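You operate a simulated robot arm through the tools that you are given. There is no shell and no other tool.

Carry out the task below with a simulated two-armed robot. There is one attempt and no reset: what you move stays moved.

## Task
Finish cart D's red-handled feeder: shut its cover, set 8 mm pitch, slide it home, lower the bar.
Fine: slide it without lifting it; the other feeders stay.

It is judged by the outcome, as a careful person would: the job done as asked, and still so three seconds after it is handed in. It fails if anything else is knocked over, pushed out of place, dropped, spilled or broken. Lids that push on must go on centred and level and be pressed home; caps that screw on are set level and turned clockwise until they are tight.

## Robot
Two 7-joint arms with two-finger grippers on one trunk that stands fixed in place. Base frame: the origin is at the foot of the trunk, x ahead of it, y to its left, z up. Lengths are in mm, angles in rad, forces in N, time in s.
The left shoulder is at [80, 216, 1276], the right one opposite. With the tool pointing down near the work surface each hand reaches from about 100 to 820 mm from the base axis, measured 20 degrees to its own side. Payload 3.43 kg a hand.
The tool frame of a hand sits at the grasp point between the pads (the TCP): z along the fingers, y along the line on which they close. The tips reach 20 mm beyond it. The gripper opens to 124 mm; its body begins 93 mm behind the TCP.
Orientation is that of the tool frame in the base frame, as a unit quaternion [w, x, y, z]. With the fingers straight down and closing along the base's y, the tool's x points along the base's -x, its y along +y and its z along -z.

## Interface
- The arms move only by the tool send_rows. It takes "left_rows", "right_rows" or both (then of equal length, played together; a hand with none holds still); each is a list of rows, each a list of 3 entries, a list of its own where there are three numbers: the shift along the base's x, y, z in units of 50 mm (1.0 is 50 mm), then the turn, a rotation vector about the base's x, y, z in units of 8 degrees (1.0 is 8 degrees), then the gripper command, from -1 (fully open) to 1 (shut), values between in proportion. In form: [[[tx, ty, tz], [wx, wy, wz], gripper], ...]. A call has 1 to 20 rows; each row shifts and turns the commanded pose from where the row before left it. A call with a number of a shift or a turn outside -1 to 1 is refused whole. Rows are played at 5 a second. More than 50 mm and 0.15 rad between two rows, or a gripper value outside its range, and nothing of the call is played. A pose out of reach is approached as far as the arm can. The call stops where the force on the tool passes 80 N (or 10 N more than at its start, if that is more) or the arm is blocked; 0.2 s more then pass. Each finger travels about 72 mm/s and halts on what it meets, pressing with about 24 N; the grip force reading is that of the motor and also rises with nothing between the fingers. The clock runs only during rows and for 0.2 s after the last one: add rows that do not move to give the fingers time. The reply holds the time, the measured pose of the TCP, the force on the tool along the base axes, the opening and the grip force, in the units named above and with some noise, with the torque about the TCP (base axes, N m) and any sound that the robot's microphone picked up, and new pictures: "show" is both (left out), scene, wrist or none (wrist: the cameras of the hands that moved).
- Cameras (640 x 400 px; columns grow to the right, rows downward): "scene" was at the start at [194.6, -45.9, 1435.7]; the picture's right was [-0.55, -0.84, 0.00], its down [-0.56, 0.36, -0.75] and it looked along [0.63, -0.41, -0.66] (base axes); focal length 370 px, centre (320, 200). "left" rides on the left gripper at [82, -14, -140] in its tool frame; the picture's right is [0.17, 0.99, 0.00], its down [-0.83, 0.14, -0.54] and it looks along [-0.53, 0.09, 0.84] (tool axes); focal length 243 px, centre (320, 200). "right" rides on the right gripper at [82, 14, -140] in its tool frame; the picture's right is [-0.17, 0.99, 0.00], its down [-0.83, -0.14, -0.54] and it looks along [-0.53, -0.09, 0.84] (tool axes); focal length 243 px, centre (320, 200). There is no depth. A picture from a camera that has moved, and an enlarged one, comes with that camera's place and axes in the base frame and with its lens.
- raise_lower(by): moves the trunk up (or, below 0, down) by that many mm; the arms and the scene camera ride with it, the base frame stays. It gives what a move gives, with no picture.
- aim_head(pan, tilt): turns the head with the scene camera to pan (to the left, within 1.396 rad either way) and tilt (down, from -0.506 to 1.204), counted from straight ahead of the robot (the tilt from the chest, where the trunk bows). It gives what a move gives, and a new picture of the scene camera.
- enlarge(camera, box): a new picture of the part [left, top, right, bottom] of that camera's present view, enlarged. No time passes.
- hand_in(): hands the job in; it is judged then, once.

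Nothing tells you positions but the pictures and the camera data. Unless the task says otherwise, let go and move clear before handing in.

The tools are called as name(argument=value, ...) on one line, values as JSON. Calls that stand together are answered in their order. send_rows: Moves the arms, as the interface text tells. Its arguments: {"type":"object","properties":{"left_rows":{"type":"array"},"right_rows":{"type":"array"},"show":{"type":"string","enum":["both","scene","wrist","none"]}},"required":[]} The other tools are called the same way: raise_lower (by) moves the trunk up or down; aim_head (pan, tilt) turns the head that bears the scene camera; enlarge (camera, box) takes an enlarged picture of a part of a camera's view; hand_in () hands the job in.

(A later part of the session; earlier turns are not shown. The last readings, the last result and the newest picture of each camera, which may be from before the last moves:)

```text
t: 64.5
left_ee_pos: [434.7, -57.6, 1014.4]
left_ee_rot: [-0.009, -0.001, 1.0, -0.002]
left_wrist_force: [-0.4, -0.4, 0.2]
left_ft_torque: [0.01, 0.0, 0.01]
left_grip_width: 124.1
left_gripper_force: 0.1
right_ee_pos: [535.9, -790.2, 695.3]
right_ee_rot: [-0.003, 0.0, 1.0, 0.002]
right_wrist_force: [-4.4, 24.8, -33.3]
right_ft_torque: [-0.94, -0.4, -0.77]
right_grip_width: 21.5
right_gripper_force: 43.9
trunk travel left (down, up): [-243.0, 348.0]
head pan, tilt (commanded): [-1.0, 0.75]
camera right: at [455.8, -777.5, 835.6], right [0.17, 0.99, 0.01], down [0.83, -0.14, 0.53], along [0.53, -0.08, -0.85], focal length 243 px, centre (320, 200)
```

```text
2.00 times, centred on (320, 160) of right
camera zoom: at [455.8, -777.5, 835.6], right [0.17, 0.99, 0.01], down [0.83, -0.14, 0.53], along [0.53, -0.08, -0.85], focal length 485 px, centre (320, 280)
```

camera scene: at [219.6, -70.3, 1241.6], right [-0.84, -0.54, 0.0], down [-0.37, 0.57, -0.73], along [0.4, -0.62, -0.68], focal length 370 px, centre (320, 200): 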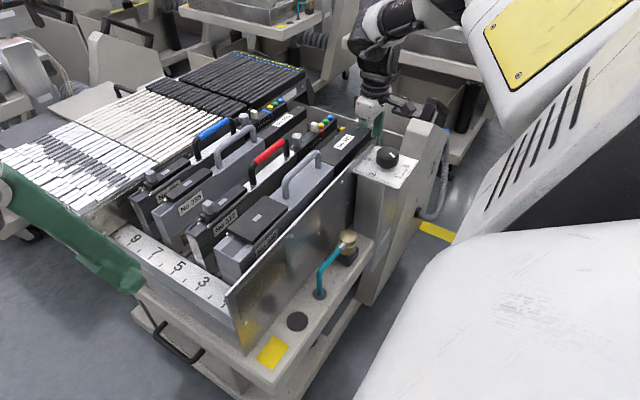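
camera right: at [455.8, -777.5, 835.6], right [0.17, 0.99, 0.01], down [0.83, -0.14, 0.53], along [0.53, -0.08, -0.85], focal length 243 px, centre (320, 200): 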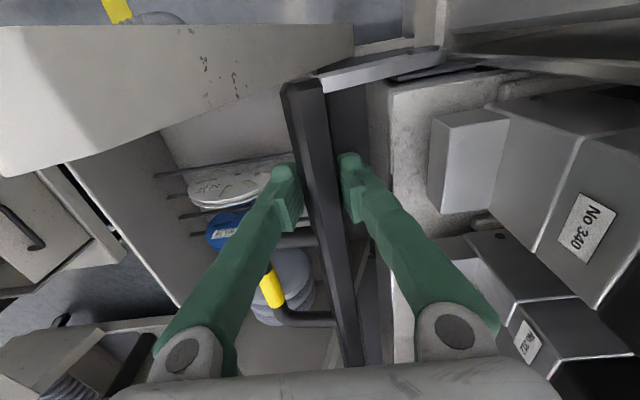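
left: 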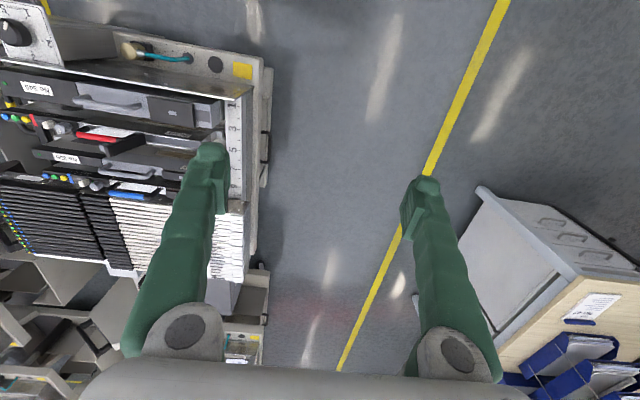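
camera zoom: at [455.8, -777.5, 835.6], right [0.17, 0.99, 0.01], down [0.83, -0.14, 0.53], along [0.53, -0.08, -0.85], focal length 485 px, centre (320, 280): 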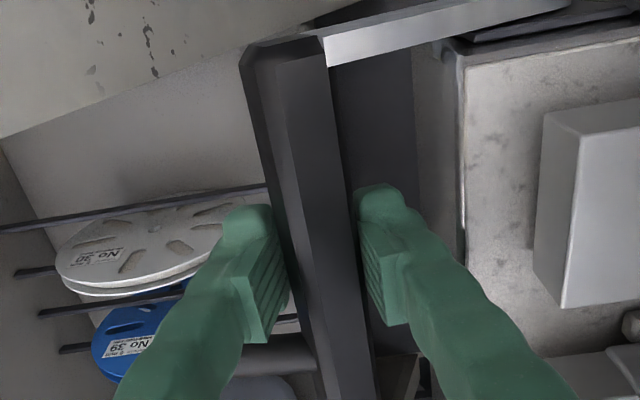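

The bar does swing upward, at ~30 N, pulling inward along its arc. I'll continue along the arc in small increments, correcting toward +y.

send_rows(right_rows=[[[0, 0.1, 0.11], [0, 0, 0], 1], [[0, 0.1, 0.11], [0, 0, 0], 1], [[0, 0, 0], [0, 0, 0], 1]], show="wrist")

enlarge(camera="right", box=[200, 60, 440, 260])

```text
t: 65.3
left_ee_pos: [434.8, -58.1, 1015.1]
left_ee_rot: [-0.008, 0.0, 1.0, -0.002]
left_wrist_force: [0.2, -0.6, 0.0]
left_ft_torque: [0.0, -0.03, -0.02]
left_grip_width: 123.8
left_gripper_force: 0.1
right_ee_pos: [536.1, -784.9, 707.5]
right_ee_rot: [-0.001, -0.001, 1.0, 0.0]
right_wrist_force: [-7.4, 6.5, -24.4]
right_ft_torque: [-0.71, 0.66, 1.08]
right_grip_width: 23.4
right_gripper_force: 44.9
trunk travel left (down, up): [-243.0, 348.0]
head pan, tilt (commanded): [-1.0, 0.75]
camera right: at [455.5, -770.4, 847.6], right [0.17, 0.99, 0.0], down [0.83, -0.14, 0.54], along [0.53, -0.09, -0.84], focal length 243 px, centre (320, 200)
```

right: 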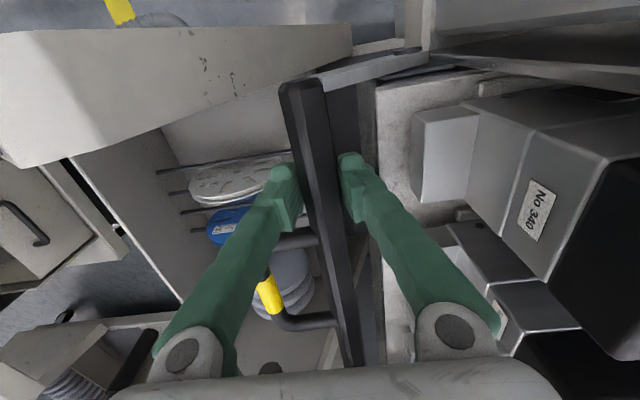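

```text
2.00 times, centred on (320, 160) of right
camera zoom: at [455.5, -770.4, 847.6], right [0.17, 0.99, 0.0], down [0.83, -0.14, 0.54], along [0.53, -0.09, -0.84], focal length 485 px, centre (320, 280)
```

zoom: 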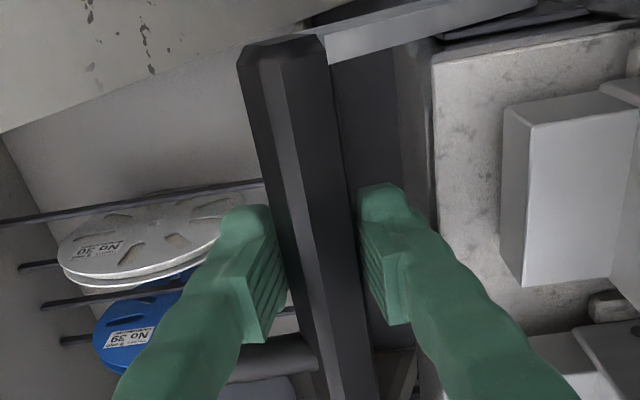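

The bar is swinging up with the fingers. Continuing along the arc to roughly 55°.

send_rows(right_rows=[[[0, 0.1, 0.12], [0, 0, 0], 1], [[0, 0.1, 0.11], [0, 0, 0], 1], [[0, 0.12, 0.1], [0, 0, 0], 1], [[0, 0.12, 0.09], [0, 0, 0], 1], [[0, 0, 0], [0, 0, 0], 1]], show="both")

enlarge(camera="right", box=[200, 60, 440, 260])

enlarge(camera="scene", box=[290, 80, 450, 200])

```text
t: 66.5
left_ee_pos: [433.9, -57.9, 1015.7]
left_ee_rot: [-0.007, 0.0, 1.0, -0.002]
left_wrist_force: [-0.1, 0.1, -0.9]
left_ft_torque: [-0.01, 0.03, 0.02]
left_grip_width: 123.9
left_gripper_force: 0.1
right_ee_pos: [536.5, -759.4, 730.4]
right_ee_rot: [-0.002, 0.0, 1.0, 0.001]
right_wrist_force: [-14.2, -1.6, -8.4]
right_ft_torque: [0.0, 0.5, 0.82]
right_grip_width: 23.0
right_gripper_force: 45.1
trunk travel left (down, up): [-243.0, 348.0]
head pan, tilt (commanded): [-1.0, 0.75]
camera scene: at [218.7, -70.9, 1241.7], right [-0.84, -0.54, 0.0], down [-0.37, 0.57, -0.73], along [0.4, -0.61, -0.68], focal length 370 px, centre (320, 200)
camera right: at [455.9, -746.7, 869.6], right [0.17, 0.99, 0.0], down [0.83, -0.14, 0.54], along [0.53, -0.09, -0.84], focal length 243 px, centre (320, 200)
```

scene: 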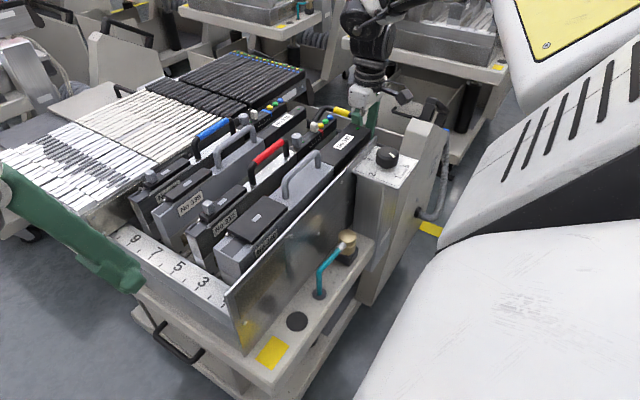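
right: 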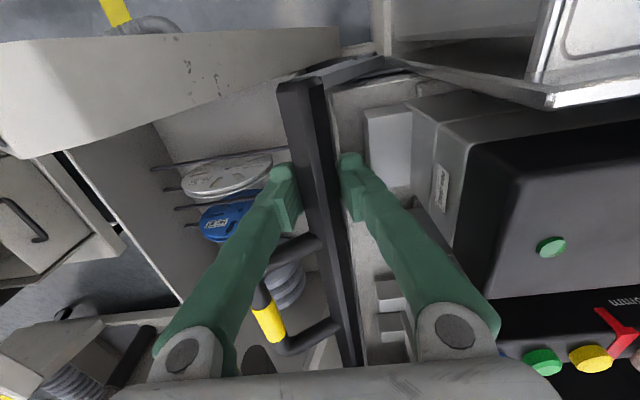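

```text
2.00 times, centred on (320, 160) of right
camera zoom: at [455.9, -746.7, 869.6], right [0.17, 0.99, 0.0], down [0.83, -0.14, 0.54], along [0.53, -0.09, -0.84], focal length 485 px, centre (320, 280)
```

zoom: 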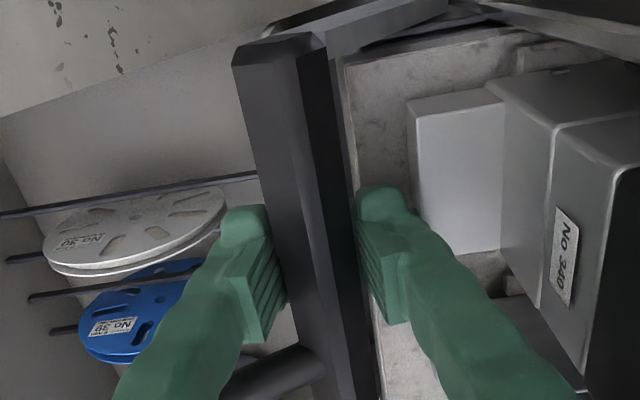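

```text
3.33 times, centred on (370, 140) of scene
camera zoom: at [218.7, -70.9, 1241.7], right [-0.84, -0.54, 0.0], down [-0.37, 0.57, -0.73], along [0.4, -0.61, -0.68], focal length 1232 px, centre (153, 400)
```

zoom: 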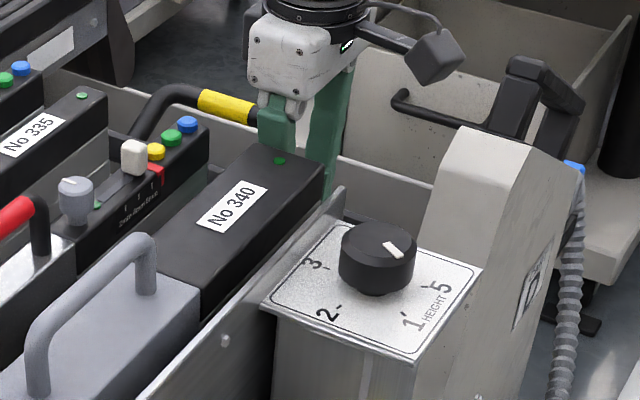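

The bar is up at about 57°. I'll loosen the grip slightly to see whether the bar holds by itself.

send_rows(right_rows=[[[0, 0, 0], [0, 0, 0], 0.5], [[0, 0, 0], [0, 0, 0], 0.5], [[0, 0, 0], [0, 0, 0], 0.5]], show="wrist")

enlarge(camera="right", box=[200, 60, 440, 260])

```text
t: 67.3
left_ee_pos: [434.5, -56.4, 1015.1]
left_ee_rot: [-0.008, 0.0, 1.0, -0.003]
left_wrist_force: [-0.3, 0.8, -0.3]
left_ft_torque: [0.01, 0.02, 0.01]
left_grip_width: 124.1
left_gripper_force: 0.3
right_ee_pos: [539.6, -760.2, 730.1]
right_ee_rot: [0.001, -0.001, 1.0, 0.001]
right_wrist_force: [0.4, -2.3, 0.1]
right_ft_torque: [0.28, 0.12, -0.01]
right_grip_width: 33.2
right_gripper_force: 1.7
trunk travel left (down, up): [-243.0, 348.0]
head pan, tilt (commanded): [-1.0, 0.75]
camera right: at [457.1, -746.8, 870.1], right [0.17, 0.99, 0.0], down [0.83, -0.14, 0.54], along [0.53, -0.09, -0.84], focal length 243 px, centre (320, 200)
```

right: 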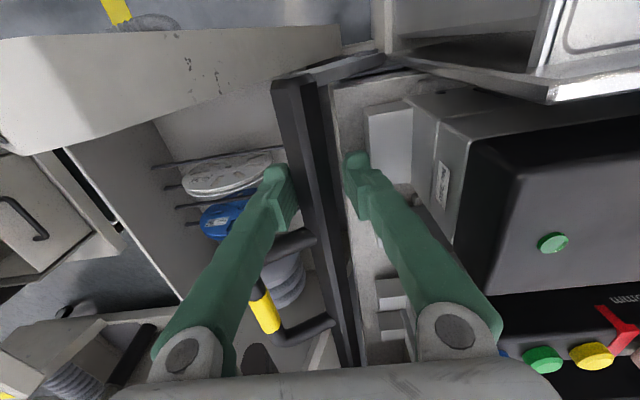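

```text
2.00 times, centred on (320, 160) of right
camera zoom: at [457.1, -746.8, 870.1], right [0.17, 0.99, 0.0], down [0.83, -0.14, 0.54], along [0.53, -0.09, -0.84], focal length 485 px, centre (320, 280)
```

zoom: 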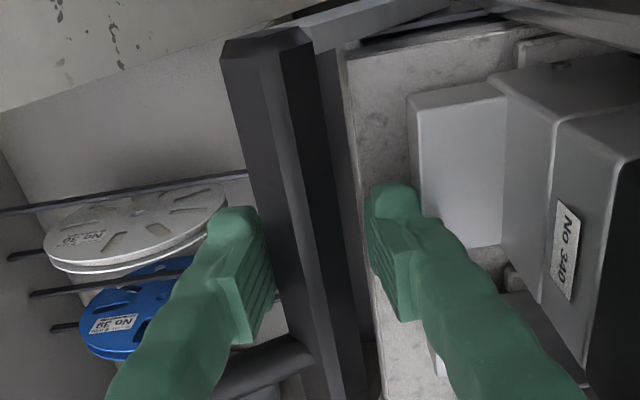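

The bar leans lightly (≈2 N) on the rear finger, so it needs to be pushed over rather than released. I'll raise the hand so the front finger clears the feeder's tail lug, then push the bar toward +y with the rear finger.

send_rows(right_rows=[[[0, 0.0, 0.2], [0, 0, 0], 0.5], [[0, 0.0, 0.2], [0, 0, 0], 0.5], [[0, 0.1, 0.04], [0, 0, 0], 0.5]], show="wrist")

enlarge(camera="right", box=[200, 60, 440, 260])

```text
t: 68.1
left_ee_pos: [434.7, -56.3, 1015.8]
left_ee_rot: [-0.008, 0.001, 1.0, -0.003]
left_wrist_force: [-0.8, -0.7, 0.3]
left_ft_torque: [-0.02, -0.03, -0.02]
left_grip_width: 124.2
left_gripper_force: 0.1
right_ee_pos: [535.3, -755.5, 751.8]
right_ee_rot: [0.0, 0.0, 1.0, 0.0]
right_wrist_force: [-0.5, 0.0, 0.0]
right_ft_torque: [0.02, 0.0, 0.02]
right_grip_width: 31.1
right_gripper_force: 0.0
trunk travel left (down, up): [-243.0, 348.0]
head pan, tilt (commanded): [-1.0, 0.75]
camera right: at [454.9, -741.8, 891.5], right [0.17, 0.99, 0.0], down [0.83, -0.14, 0.54], along [0.53, -0.09, -0.84], focal length 243 px, centre (320, 200)
```

right: 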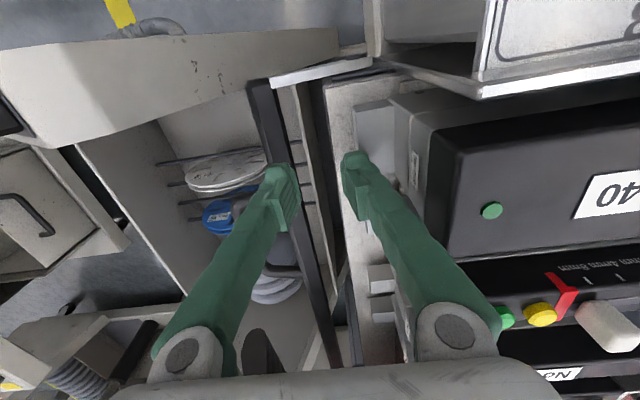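

```text
2.00 times, centred on (320, 160) of right
camera zoom: at [454.9, -741.8, 891.5], right [0.17, 0.99, 0.0], down [0.83, -0.14, 0.54], along [0.53, -0.09, -0.84], focal length 485 px, centre (320, 280)
```

zoom: 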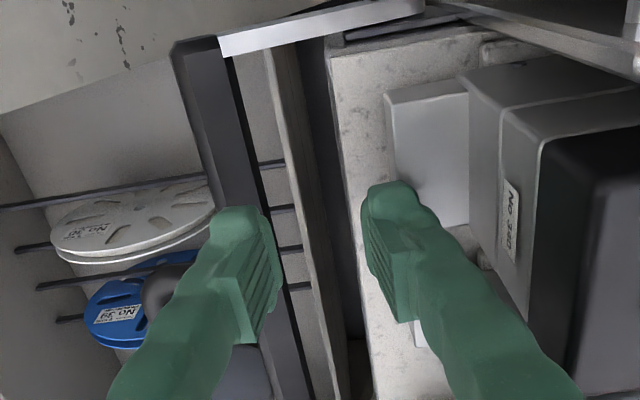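

The bar swings freely and fell back to its outer stop under gravity, so it needs to be carried all the way over. I'll use closed fingers from behind instead: rotate the hand back 90° and come down behind the bar (−y side) near x≈530.

send_rows(right_rows=[[[0, -0.3, 0.8], [0, 0, 0], 0.5], [[0, -0.3, 0.8], [0, 0, 0], 1], [[0, -0.1, 0], [0, 0, 0.94], 1], [[0, -0.1, 0], [0, 0, 0.94], 1], [[0, -0.1, 0], [0, 0, 0.94], 1], [[0, -0.1, 0], [0, 0, 0.94], 1], [[0, -0.1, 0], [0, 0, 0.94], 1], [[0, -0.1, 0], [0, 0, 0.94], 1], [[0, -0.1, 0], [0, 0, 0.94], 1], [[0, -0.1, 0], [0, 0, 0.94], 1], [[0, -0.05, 0], [0, 0, 0.94], 1], [[0, 0, 0], [0, 0, 0.94], 1], [[0, 0, 0], [0, 0, 0.94], 1], [[0, 0, 0], [0, 0, 0.91], 1]], show="wrist")

enlarge(camera="right", box=[180, 60, 420, 240])

```text
t: 71.1
left_ee_pos: [434.1, -56.8, 1016.2]
left_ee_rot: [-0.009, 0.0, 1.0, -0.002]
left_wrist_force: [-0.6, -0.9, -0.6]
left_ft_torque: [0.01, -0.01, 0.04]
left_grip_width: 124.1
left_gripper_force: 0.0
right_ee_pos: [538.0, -826.5, 831.8]
right_ee_rot: [0.0, 0.708, -0.707, -0.001]
right_wrist_force: [0.4, 0.2, 0.1]
right_ft_torque: [-0.01, 0.01, -0.01]
right_grip_width: 0.0
right_gripper_force: 23.8
trunk travel left (down, up): [-243.0, 348.0]
head pan, tilt (commanded): [-1.0, 0.75]
camera right: at [524.4, -909.1, 971.4], right [-0.99, 0.16, 0.0], down [0.14, 0.83, 0.54], along [0.09, 0.53, -0.84], focal length 243 px, centre (320, 200)
```

right: 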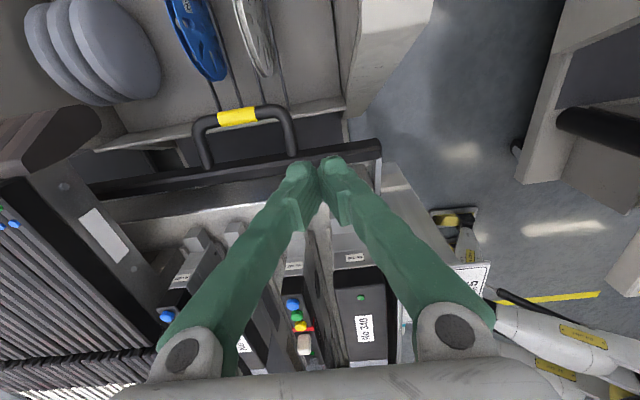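

```text
2.22 times, centred on (300, 150) of right
camera zoom: at [524.4, -909.1, 971.4], right [-0.99, 0.16, 0.0], down [0.14, 0.83, 0.54], along [0.09, 0.53, -0.84], focal length 539 px, centre (364, 311)
```

zoom: 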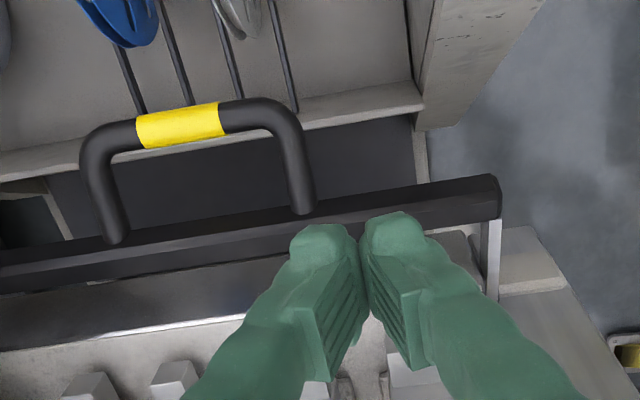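

send_rows(right_rows=[[[-0.2, -0.2, -0.6], [0, 0, 0], 1], [[0, 0, -0.8], [0, 0, 0], 1], [[0, 0, -0.8], [0, 0, 0], 1], [[0, 0, -0.6], [0, 0, 0], 1]], show="wrist")

enlarge(camera="right", box=[180, 60, 420, 240])

```text
t: 72.1
left_ee_pos: [434.0, -58.2, 1015.5]
left_ee_rot: [-0.008, 0.0, 1.0, -0.003]
left_wrist_force: [-0.1, 0.6, 0.2]
left_ft_torque: [0.04, 0.03, -0.01]
left_grip_width: 124.2
left_gripper_force: 0.0
right_ee_pos: [528.1, -837.3, 692.5]
right_ee_rot: [-0.001, 0.707, -0.707, 0.0]
right_wrist_force: [0.0, -0.1, 0.1]
right_ft_torque: [0.02, 0.01, -0.01]
right_grip_width: 0.0
right_gripper_force: 23.9
trunk travel left (down, up): [-243.0, 348.0]
head pan, tilt (commanded): [-1.0, 0.75]
camera right: at [515.1, -919.3, 831.9], right [-0.99, 0.17, 0.0], down [0.14, 0.83, 0.54], along [0.09, 0.53, -0.84], focal length 243 px, centre (320, 200)
```

right: 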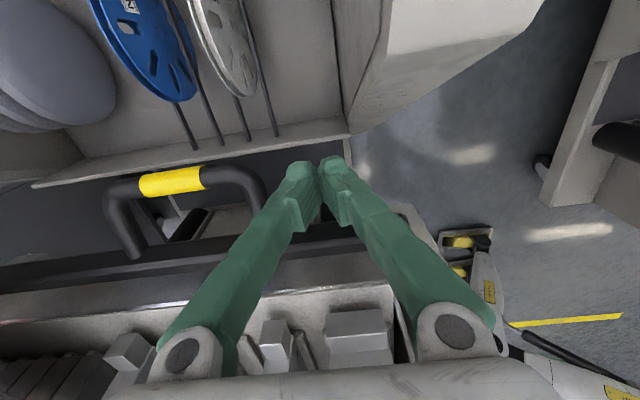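

```text
2.22 times, centred on (300, 150) of right
camera zoom: at [515.1, -919.3, 831.9], right [-0.99, 0.17, 0.0], down [0.14, 0.83, 0.54], along [0.09, 0.53, -0.84], focal length 539 px, centre (364, 311)
```

zoom: 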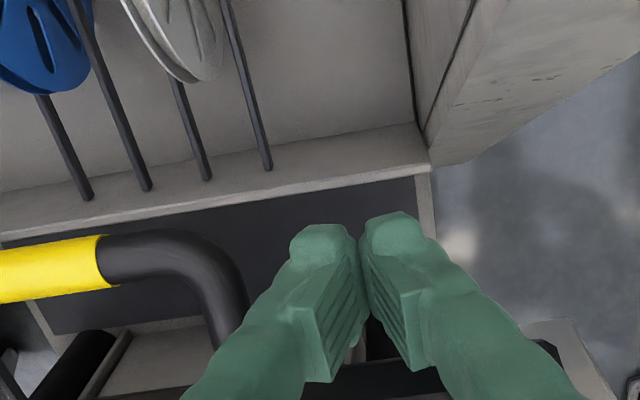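

In position behind the bar. Advancing +y to make contact.

send_rows(right_rows=[[[0, 0.3, 0], [0, 0, 0], 1], [[0, 0.08, 0], [0, 0, 0], 1], [[0, 0.06, 0], [0, 0, 0], 1]], show="none")

```text
t: 72.9
left_ee_pos: [434.4, -58.3, 1017.7]
left_ee_rot: [-0.008, -0.001, 1.0, -0.002]
left_wrist_force: [-0.7, -0.5, -0.3]
left_ft_torque: [0.02, 0.04, -0.02]
left_grip_width: 124.0
left_gripper_force: 0.1
right_ee_pos: [528.4, -820.9, 695.0]
right_ee_rot: [-0.002, -0.705, 0.709, -0.007]
right_wrist_force: [7.9, -43.6, 14.1]
right_ft_torque: [-0.28, 0.36, -0.29]
right_grip_width: 6.0
right_gripper_force: 34.6
trunk travel left (down, up): [-243.0, 348.0]
head pan, tilt (commanded): [-1.0, 0.75]
```

Firm contact (44 N toward the bar). Now I carry it up along the arc, pressing inward.

send_rows(right_rows=[[[0, -0.02, 0.1], [0, 0, 0], 1], [[0, 0.02, 0.1], [0, 0, 0], 1], [[0, 0.05, 0.1], [0, 0, 0], 1]], show="wrist")

enlarge(camera="right", box=[180, 60, 420, 240])

```text
t: 73.7
left_ee_pos: [433.5, -58.9, 1016.1]
left_ee_rot: [-0.008, 0.0, 1.0, -0.002]
left_wrist_force: [-0.1, 0.6, -0.3]
left_ft_torque: [0.01, 0.0, 0.01]
left_grip_width: 123.9
left_gripper_force: 0.0
right_ee_pos: [526.6, -817.5, 705.4]
right_ee_rot: [-0.003, -0.706, 0.708, -0.004]
right_wrist_force: [3.4, -38.4, 7.2]
right_ft_torque: [-0.34, 0.11, -0.1]
right_grip_width: 5.8
right_gripper_force: 34.4
trunk travel left (down, up): [-243.0, 348.0]
head pan, tilt (commanded): [-1.0, 0.75]
camera right: at [514.0, -898.7, 846.8], right [-0.99, 0.17, -0.01], down [0.14, 0.83, 0.53], along [0.09, 0.52, -0.85], focal length 243 px, centre (320, 200)
```

right: 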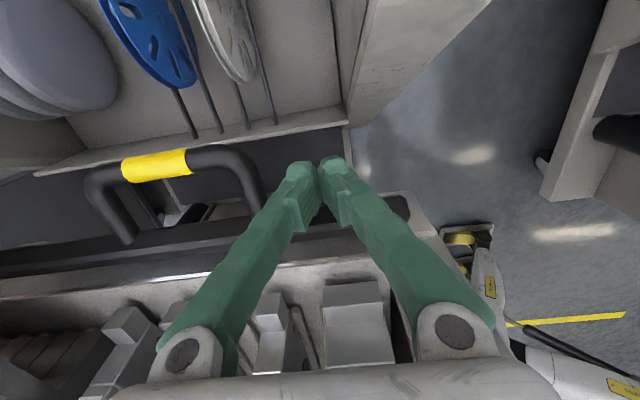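

```text
2.22 times, centred on (300, 150) of right
camera zoom: at [514.0, -898.7, 846.8], right [-0.99, 0.17, -0.01], down [0.14, 0.83, 0.53], along [0.09, 0.52, -0.85], focal length 539 px, centre (364, 311)
```

zoom: 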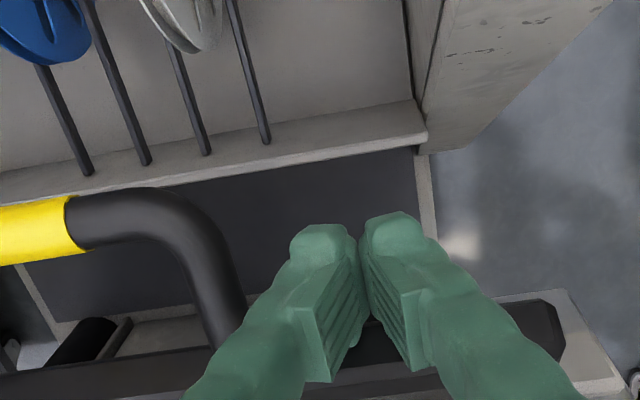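

send_rows(right_rows=[[[0, 0.08, 0.13], [0, 0, 0], 1], [[0, 0.09, 0.13], [0, 0, 0], 1], [[0, 0, 0], [0, 0, 0], 1]], show="both")

enlarge(camera="right", box=[180, 60, 420, 240])

enlarge(camera="scene", box=[290, 80, 450, 200])

```text
t: 74.5
left_ee_pos: [431.5, -58.2, 1016.2]
left_ee_rot: [-0.007, 0.0, 1.0, -0.002]
left_wrist_force: [-1.0, 0.1, -0.3]
left_ft_torque: [0.04, 0.0, 0.0]
left_grip_width: 124.0
left_gripper_force: 0.0
right_ee_pos: [527.5, -810.6, 721.4]
right_ee_rot: [-0.002, -0.706, 0.709, -0.007]
right_wrist_force: [-2.8, -44.2, 20.6]
right_ft_torque: [-0.23, 0.23, 0.04]
right_grip_width: 6.1
right_gripper_force: 34.7
trunk travel left (down, up): [-243.0, 348.0]
head pan, tilt (commanded): [-1.0, 0.75]
camera scene: at [217.5, -71.4, 1242.0], right [-0.84, -0.54, 0.0], down [-0.37, 0.57, -0.73], along [0.4, -0.61, -0.68], focal length 370 px, centre (320, 200)
camera right: at [513.6, -890.4, 862.2], right [-0.99, 0.17, -0.01], down [0.14, 0.84, 0.53], along [0.1, 0.52, -0.85], focal length 243 px, centre (320, 200)
```

scene: 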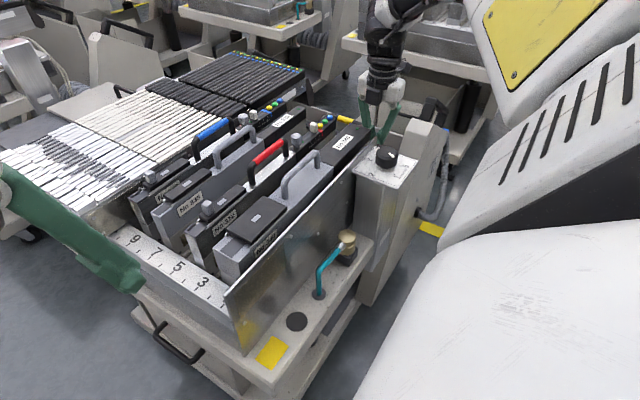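
right: 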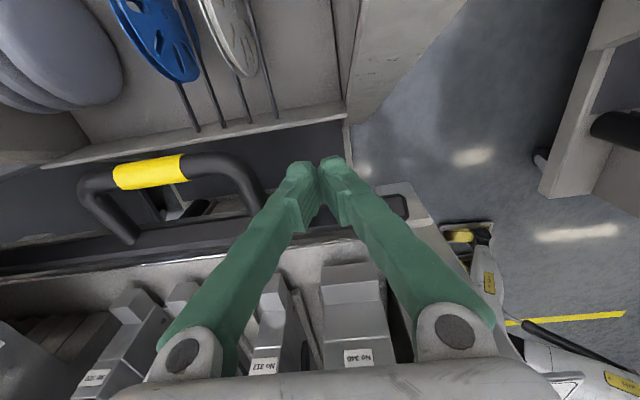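

```text
2.22 times, centred on (300, 150) of right
camera zoom: at [513.6, -890.4, 862.2], right [-0.99, 0.17, -0.01], down [0.14, 0.84, 0.53], along [0.1, 0.52, -0.85], focal length 539 px, centre (364, 311)
```

zoom: 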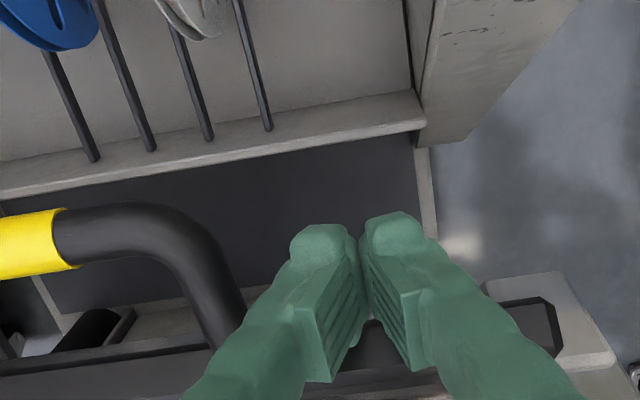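

```text
3.33 times, centred on (370, 140) of scene
camera zoom: at [217.5, -71.4, 1242.0], right [-0.84, -0.54, 0.0], down [-0.37, 0.57, -0.73], along [0.4, -0.61, -0.68], focal length 1232 px, centre (153, 400)
```

zoom: 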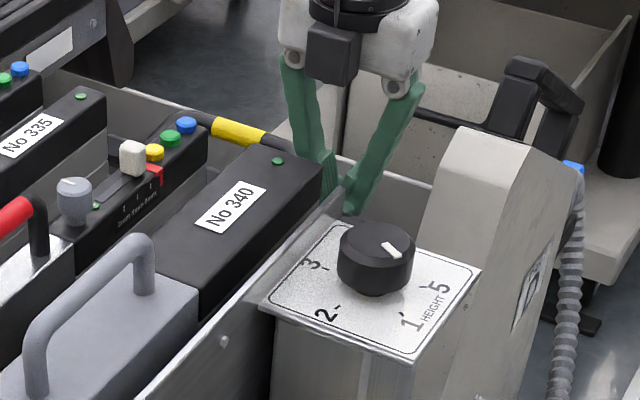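

The bar is rising (≈40° now). Continuing the arc.

send_rows(right_rows=[[[0, 0.11, 0.12], [0, 0, 0], 1], [[0, 0.11, 0.11], [0, 0, 0], 1], [[0, 0.125, 0.1], [0, 0, 0], 1], [[0, 0.125, 0.09], [0, 0, 0], 1]], show="both")

enlarge(camera="right", box=[180, 60, 420, 240])

enlarge(camera="scene", box=[290, 80, 450, 200])

```text
t: 75.5
left_ee_pos: [430.6, -54.7, 1016.7]
left_ee_rot: [-0.007, 0.001, 1.0, -0.004]
left_wrist_force: [-0.1, 0.2, 0.3]
left_ft_torque: [0.02, -0.04, 0.01]
left_grip_width: 124.0
left_gripper_force: 0.1
right_ee_pos: [528.1, -786.1, 747.7]
right_ee_rot: [-0.001, -0.706, 0.708, -0.012]
right_wrist_force: [-7.9, -44.9, 55.9]
right_ft_torque: [0.36, 0.07, 0.25]
right_grip_width: 5.7
right_gripper_force: 34.0
trunk travel left (down, up): [-243.0, 348.0]
head pan, tilt (commanded): [-1.0, 0.75]
camera scene: at [214.8, -68.2, 1242.8], right [-0.84, -0.54, 0.0], down [-0.37, 0.57, -0.73], along [0.4, -0.62, -0.68], focal length 370 px, centre (320, 200)
camera right: at [512.4, -866.1, 888.3], right [-0.99, 0.17, -0.02], down [0.14, 0.84, 0.53], along [0.1, 0.52, -0.85], focal length 243 px, centre (320, 200)
```

scene: 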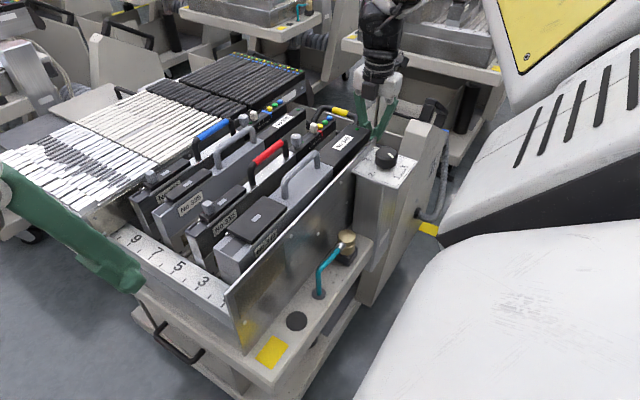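
right: 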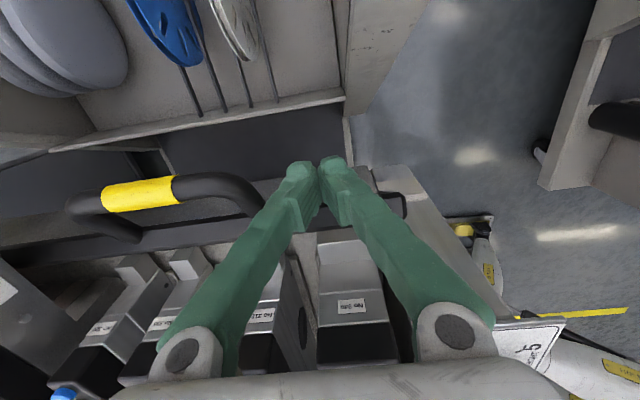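

```text
2.22 times, centred on (300, 150) of right
camera zoom: at [512.4, -866.1, 888.3], right [-0.99, 0.17, -0.02], down [0.14, 0.84, 0.53], along [0.1, 0.52, -0.85], focal length 539 px, centre (364, 311)
```

zoom: 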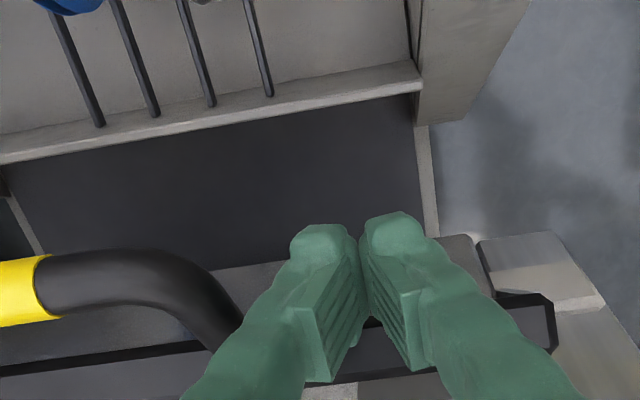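

```text
3.33 times, centred on (370, 140) of scene
camera zoom: at [214.8, -68.2, 1242.8], right [-0.84, -0.54, 0.0], down [-0.37, 0.57, -0.73], along [0.4, -0.62, -0.68], focal length 1232 px, centre (153, 400)
```

zoom: 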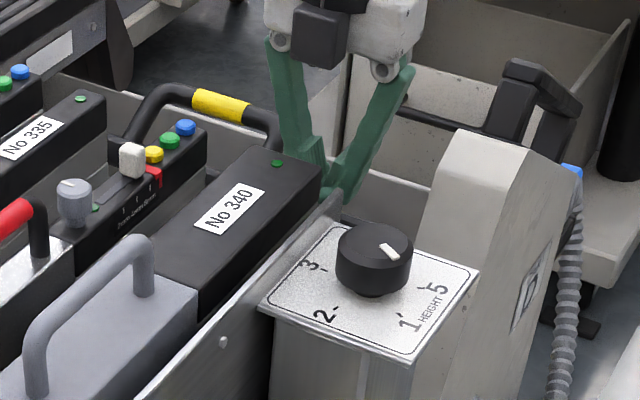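

The fingertip has ended up on top of the bar, pressing it radially. I'll reverse along the arc to set the bar gently back, then take it again with the fingertip lower on its outer side.

send_rows(right_rows=[[[0, -0.125, -0.09], [0, 0, 0], 1], [[0, -0.125, -0.1], [0, 0, 0], 1], [[0, -0.11, -0.11], [0, 0, 0], 1], [[0, -0.11, -0.12], [0, 0, 0], 1], [[0, -0.09, -0.13], [0, 0, 0], 1], [[0, -0.08, -0.13], [0, 0, 0], 1], [[0, -0.1, -0.1], [0, 0, 0], 1], [[0, -0.3, 0], [0, 0, 0], 1], [[0, 0, -0.5], [0, 0, 0], 1]], show="wrist")

enlarge(camera="right", box=[180, 60, 420, 240])

```text
t: 77.5
left_ee_pos: [434.8, -57.5, 1015.2]
left_ee_rot: [-0.008, 0.0, 1.0, -0.003]
left_wrist_force: [-0.2, 0.2, -0.4]
left_ft_torque: [0.02, -0.01, 0.01]
left_grip_width: 124.2
left_gripper_force: 0.0
right_ee_pos: [527.0, -831.8, 674.7]
right_ee_rot: [-0.001, 0.707, -0.707, 0.0]
right_wrist_force: [0.4, -0.6, 1.0]
right_ft_torque: [0.01, 0.03, 0.01]
right_grip_width: 0.0
right_gripper_force: 34.6
trunk travel left (down, up): [-243.0, 348.0]
head pan, tilt (commanded): [-1.0, 0.75]
camera right: at [515.0, -914.4, 815.4], right [-0.99, 0.17, 0.0], down [0.14, 0.83, 0.54], along [0.09, 0.53, -0.84], focal length 243 px, centre (320, 200)
```

right: 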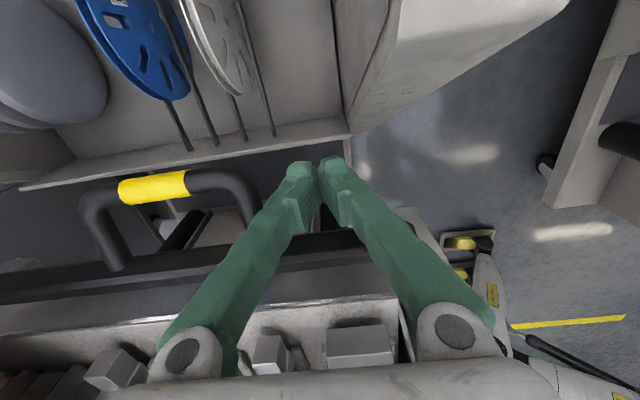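

```text
2.22 times, centred on (300, 150) of right
camera zoom: at [515.0, -914.4, 815.4], right [-0.99, 0.17, 0.0], down [0.14, 0.83, 0.54], along [0.09, 0.53, -0.84], focal length 539 px, centre (364, 311)
```

zoom: 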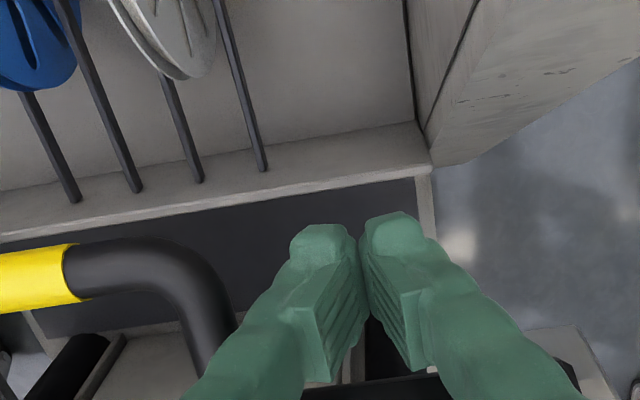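

Now with the fingertip lower (tip ≈ 655), I press onto the bar's outer side and carry it along the arc again.

send_rows(right_rows=[[[0, 0.2, 0], [0, 0, 0], 1], [[0, 0.05, 0.02], [0, 0, 0], 1], [[0, 0.07, 0.15], [0, 0, 0], 1], [[0, 0.07, 0.15], [0, 0, 0], 1], [[0, 0.085, 0.13], [0, 0, 0], 1], [[0, 0.085, 0.13], [0, 0, 0], 1]], show="wrist")

enlarge(camera="scene", box=[290, 80, 450, 200])

```text
t: 78.9
left_ee_pos: [432.5, -58.5, 1016.4]
left_ee_rot: [-0.006, 0.0, 1.0, -0.001]
left_wrist_force: [0.7, -0.1, -0.2]
left_ft_torque: [-0.02, 0.0, 0.0]
left_grip_width: 124.2
left_gripper_force: 0.0
right_ee_pos: [526.5, -810.6, 705.0]
right_ee_rot: [-0.002, -0.705, 0.709, -0.005]
right_wrist_force: [-7.2, -43.9, 13.9]
right_ft_torque: [0.07, 0.0, 0.21]
right_grip_width: 6.0
right_gripper_force: 34.0
trunk travel left (down, up): [-243.0, 348.0]
head pan, tilt (commanded): [-1.0, 0.75]
camera right: at [512.3, -890.8, 845.8], right [-0.99, 0.17, -0.01], down [0.14, 0.84, 0.53], along [0.1, 0.52, -0.85], focal length 243 px, centre (320, 200)
```

right: 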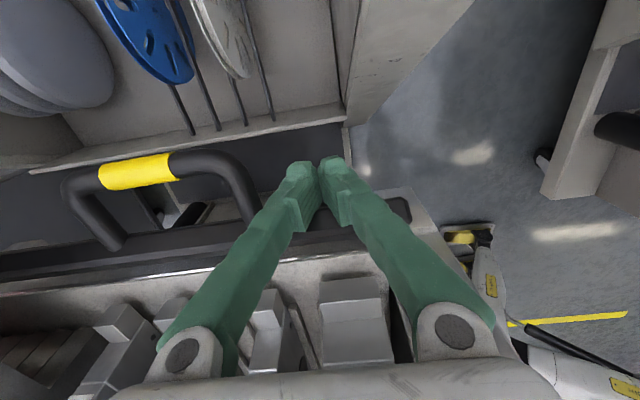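

```text
3.33 times, centred on (370, 140) of scene
camera zoom: at [217.5, -72.0, 1242.0], right [-0.84, -0.54, 0.0], down [-0.37, 0.58, -0.73], along [0.4, -0.61, -0.68], focal length 1232 px, centre (153, 400)
```

zoom: 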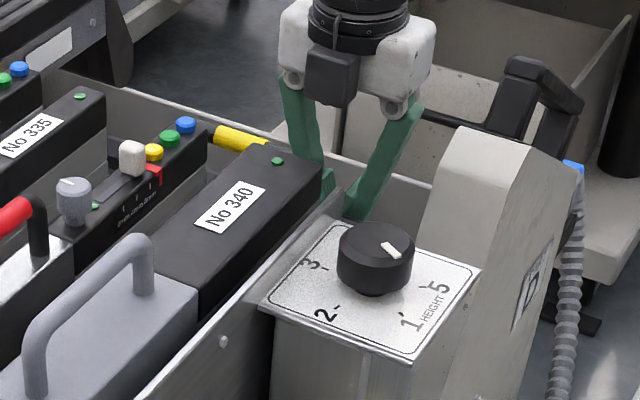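

send_rows(right_rows=[[[0, 0.1, 0.12], [0, 0, 0], 1], [[0, 0.11, 0.11], [0, 0, 0], 1], [[0, 0.12, 0.08], [0, 0, 0], 1], [[0, 0.12, 0.08], [0, 0, 0], 1]], show="wrist")

enlarge(camera="scene", box=[290, 80, 450, 200])

enlarge(camera="right", box=[180, 60, 420, 240])

```text
t: 79.9
left_ee_pos: [433.3, -56.7, 1016.0]
left_ee_rot: [-0.008, 0.0, 1.0, -0.002]
left_wrist_force: [0.2, 0.3, -1.4]
left_ft_torque: [0.0, 0.0, 0.01]
left_grip_width: 124.0
left_gripper_force: 0.1
right_ee_pos: [528.9, -780.1, 725.3]
right_ee_rot: [-0.002, 0.708, -0.706, -0.001]
right_wrist_force: [2.1, -4.4, 0.8]
right_ft_torque: [0.07, -0.01, -0.08]
right_grip_width: 0.0
right_gripper_force: 34.2
trunk travel left (down, up): [-243.0, 348.0]
head pan, tilt (commanded): [-1.0, 0.75]
camera right: at [515.5, -863.1, 864.0], right [-0.99, 0.16, 0.0], down [0.14, 0.83, 0.54], along [0.09, 0.54, -0.84], focal length 243 px, centre (320, 200)
```

right: 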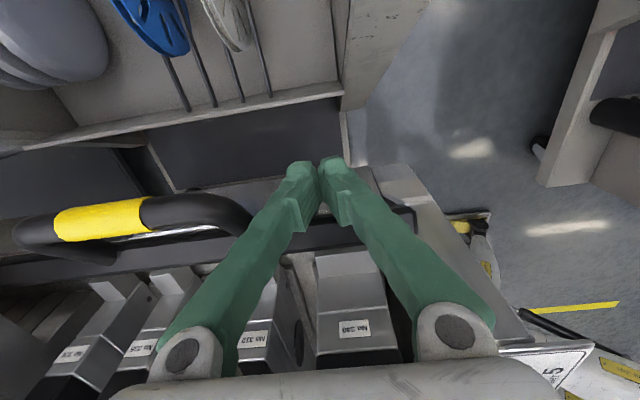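

```text
3.33 times, centred on (370, 140) of scene
camera zoom: at [219.5, -70.1, 1241.5], right [-0.84, -0.54, 0.0], down [-0.37, 0.57, -0.73], along [0.4, -0.62, -0.68], focal length 1232 px, centre (153, 400)
```

zoom: 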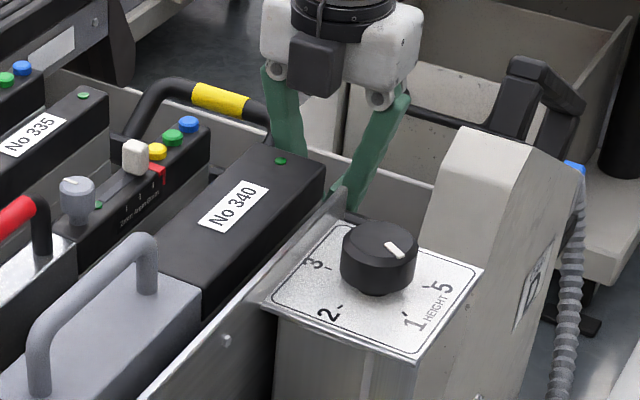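

```text
2.22 times, centred on (300, 150) of right
camera zoom: at [515.5, -863.1, 864.0], right [-0.99, 0.16, 0.0], down [0.14, 0.83, 0.54], along [0.09, 0.54, -0.84], focal length 539 px, centre (364, 311)
```

zoom: 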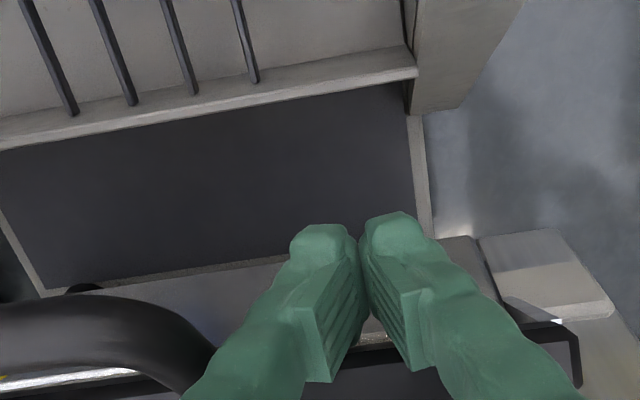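

Only ~4 N now holds the bar at about 62°. I'll push it on toward upright while raising the fingertips to clear the tail lug.

send_rows(right_rows=[[[0, 0.16, 0.11], [0, 0, 0], 1], [[0, 0.16, 0.11], [0, 0, 0], 1], [[0, 0.16, 0.11], [0, 0, 0], 1], [[0, 0.12, 0.1], [0, 0, 0], 1]], show="wrist")

enlarge(camera="scene", box=[290, 80, 450, 200])

enlarge(camera="right", box=[180, 60, 420, 240])

```text
t: 80.9
left_ee_pos: [433.2, -55.4, 1016.5]
left_ee_rot: [-0.008, 0.0, 1.0, -0.002]
left_wrist_force: [0.4, 1.0, 0.7]
left_ft_torque: [0.01, -0.01, 0.04]
left_grip_width: 124.2
left_gripper_force: 0.0
right_ee_pos: [527.2, -752.3, 749.1]
right_ee_rot: [-0.001, 0.707, -0.707, 0.0]
right_wrist_force: [0.5, 0.3, 0.0]
right_ft_torque: [-0.01, 0.01, -0.01]
right_grip_width: 0.0
right_gripper_force: 34.3
trunk travel left (down, up): [-243.0, 348.0]
head pan, tilt (commanded): [-1.0, 0.75]
camera right: at [514.8, -835.2, 888.7], right [-0.99, 0.17, 0.0], down [0.14, 0.83, 0.54], along [0.09, 0.53, -0.84], focal length 243 px, centre (320, 200)
```

right: 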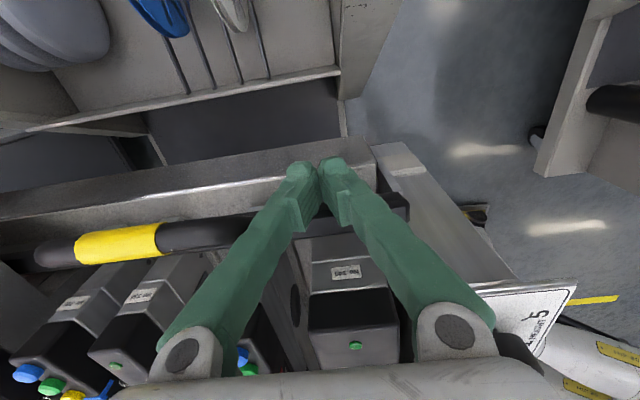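

```text
3.33 times, centred on (370, 140) of scene
camera zoom: at [219.2, -69.5, 1241.7], right [-0.84, -0.54, 0.0], down [-0.37, 0.57, -0.73], along [0.4, -0.62, -0.68], focal length 1232 px, centre (153, 400)
```

zoom: 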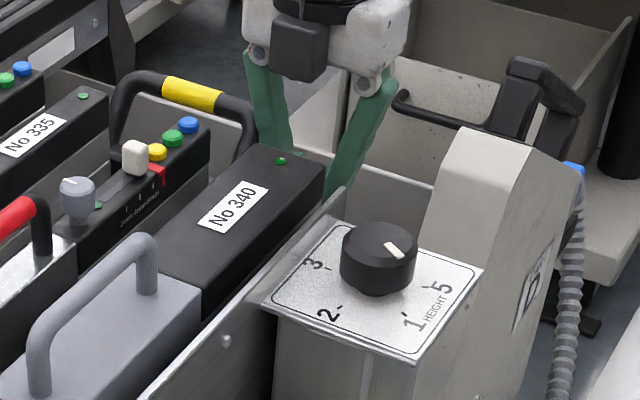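

```text
2.22 times, centred on (300, 150) of right
camera zoom: at [514.8, -835.2, 888.7], right [-0.99, 0.17, 0.0], down [0.14, 0.83, 0.54], along [0.09, 0.53, -0.84], focal length 539 px, centre (364, 311)
```

zoom: 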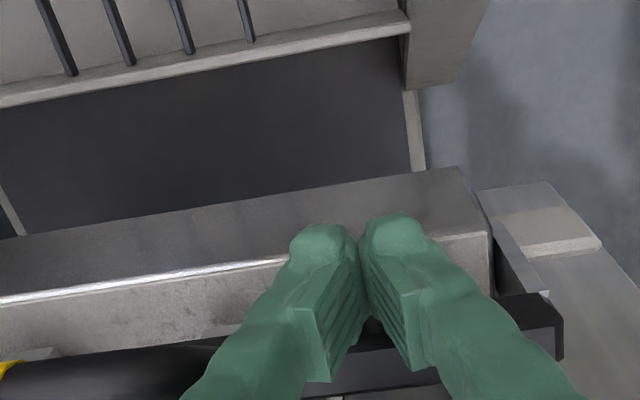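

The bar is nearly upright with no load on the finger. I'll advance a little further to confirm it is against its stop.

send_rows(right_rows=[[[0, 0.1, 0.02], [0, 0, 0], 1], [[0, 0.1, 0], [0, 0, 0], 1]], show="wrist")

enlarge(camera="scene", box=[290, 80, 450, 200])

enlarge(camera="right", box=[180, 60, 420, 240])

```text
t: 81.5
left_ee_pos: [433.4, -56.8, 1014.3]
left_ee_rot: [-0.007, 0.0, 1.0, -0.002]
left_wrist_force: [0.4, 0.4, 0.2]
left_ft_torque: [0.03, -0.02, 0.01]
left_grip_width: 123.9
left_gripper_force: 0.0
right_ee_pos: [528.5, -744.4, 748.1]
right_ee_rot: [0.0, 0.707, -0.707, 0.0]
right_wrist_force: [-0.2, -0.4, -0.3]
right_ft_torque: [0.0, -0.02, -0.01]
right_grip_width: 0.0
right_gripper_force: 34.7
trunk travel left (down, up): [-243.0, 348.0]
head pan, tilt (commanded): [-1.0, 0.75]
camera right: at [514.8, -825.7, 887.6], right [-0.99, 0.17, 0.0], down [0.14, 0.83, 0.54], along [0.09, 0.53, -0.84], focal length 243 px, centre (320, 200)
```

right: 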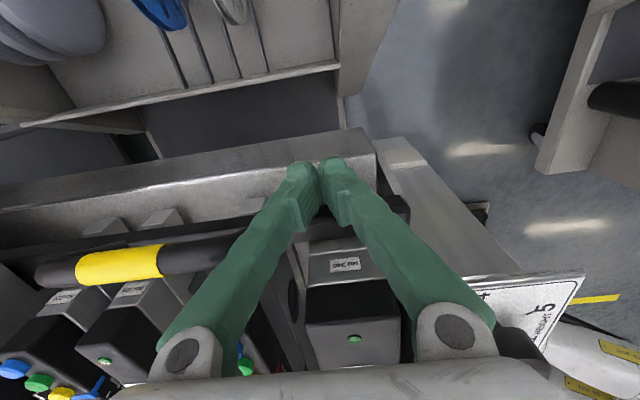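

```text
3.33 times, centred on (370, 140) of scene
camera zoom: at [219.3, -69.9, 1241.6], right [-0.84, -0.54, 0.0], down [-0.37, 0.57, -0.73], along [0.4, -0.62, -0.68], focal length 1232 px, centre (153, 400)
```

zoom: 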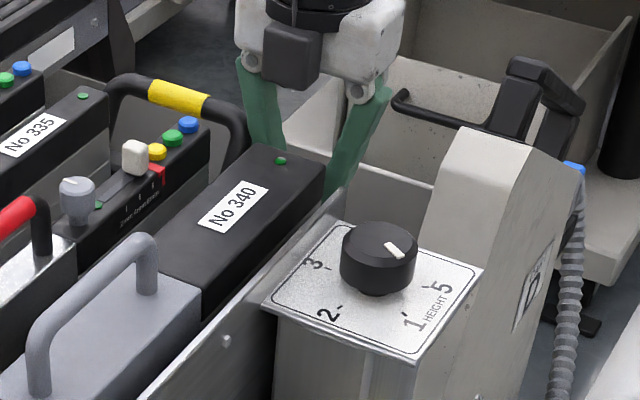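

```text
2.22 times, centred on (300, 150) of right
camera zoom: at [514.8, -825.7, 887.6], right [-0.99, 0.17, 0.0], down [0.14, 0.83, 0.54], along [0.09, 0.53, -0.84], focal length 539 px, centre (364, 311)
```

zoom: 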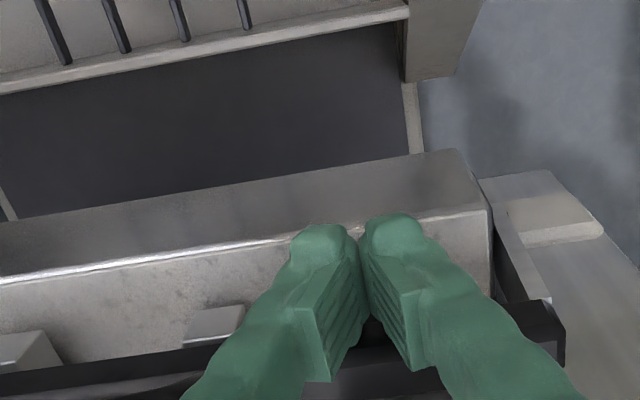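

send_rows(right_rows=[[[0, -0.2, 0], [0, 0, 0], 1], [[0, -0.2, 0.2], [0, 0, 0], 1], [[0, -0.2, 0.6], [0, 0, 0], 1], [[0, 0, 0.6], [0, 0, 0], 1]], show="wrist")

enlarge(camera="scene", box=[290, 80, 450, 200])

enlarge(camera="right", box=[160, 100, 440, 280])

```text
t: 82.5
left_ee_pos: [433.6, -56.7, 1016.1]
left_ee_rot: [-0.008, 0.0, 1.0, -0.002]
left_wrist_force: [-0.7, 0.3, 0.0]
left_ft_torque: [-0.02, -0.04, 0.0]
left_grip_width: 124.2
left_gripper_force: 0.0
right_ee_pos: [527.8, -772.1, 817.8]
right_ee_rot: [0.0, -0.707, 0.707, 0.0]
right_wrist_force: [-1.3, -0.4, -0.3]
right_ft_torque: [0.01, 0.0, -0.01]
right_grip_width: 0.0
right_gripper_force: 34.2
trunk travel left (down, up): [-243.0, 348.0]
head pan, tilt (commanded): [-1.0, 0.75]
camera right: at [514.8, -854.0, 958.6], right [-0.99, 0.17, 0.0], down [0.14, 0.83, 0.54], along [0.09, 0.53, -0.84], focal length 243 px, centre (320, 200)
```

right: 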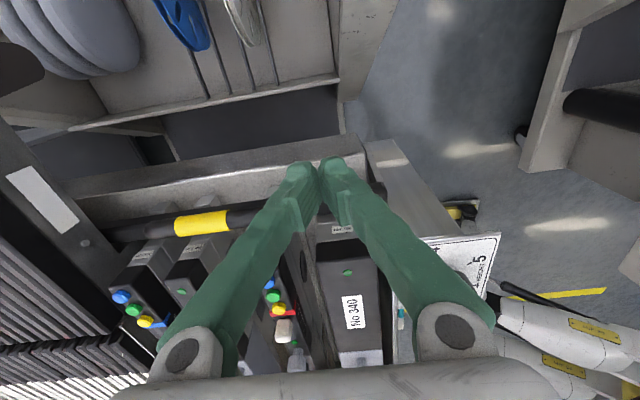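

```text
3.33 times, centred on (370, 140) of scene
camera zoom: at [218.9, -69.1, 1241.8], right [-0.84, -0.54, 0.0], down [-0.37, 0.57, -0.73], along [0.4, -0.62, -0.68], focal length 1232 px, centre (153, 400)
```

zoom: 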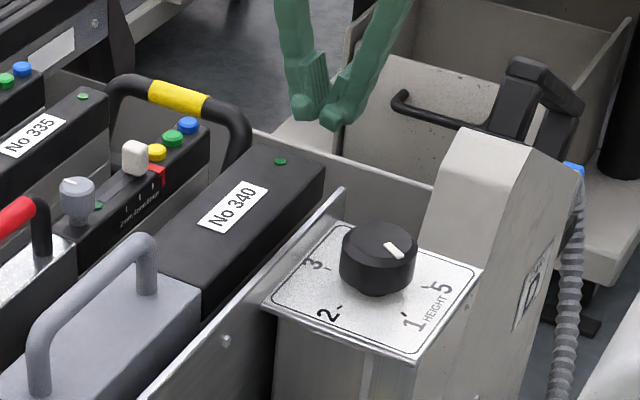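

```text
2.22 times, centred on (300, 190) of right
camera zoom: at [514.8, -854.0, 958.6], right [-0.99, 0.17, 0.0], down [0.14, 0.83, 0.54], along [0.09, 0.53, -0.84], focal length 539 px, centre (364, 222)
```

zoom: 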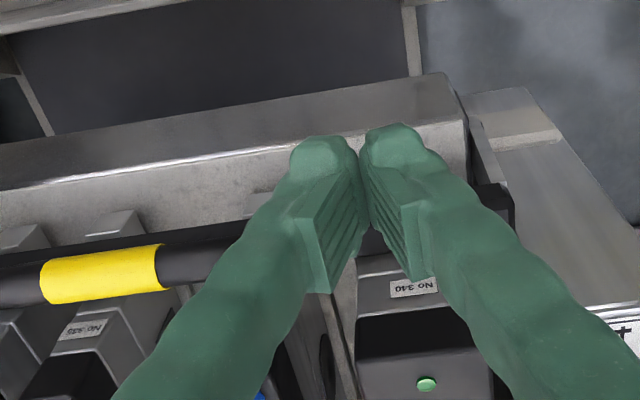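

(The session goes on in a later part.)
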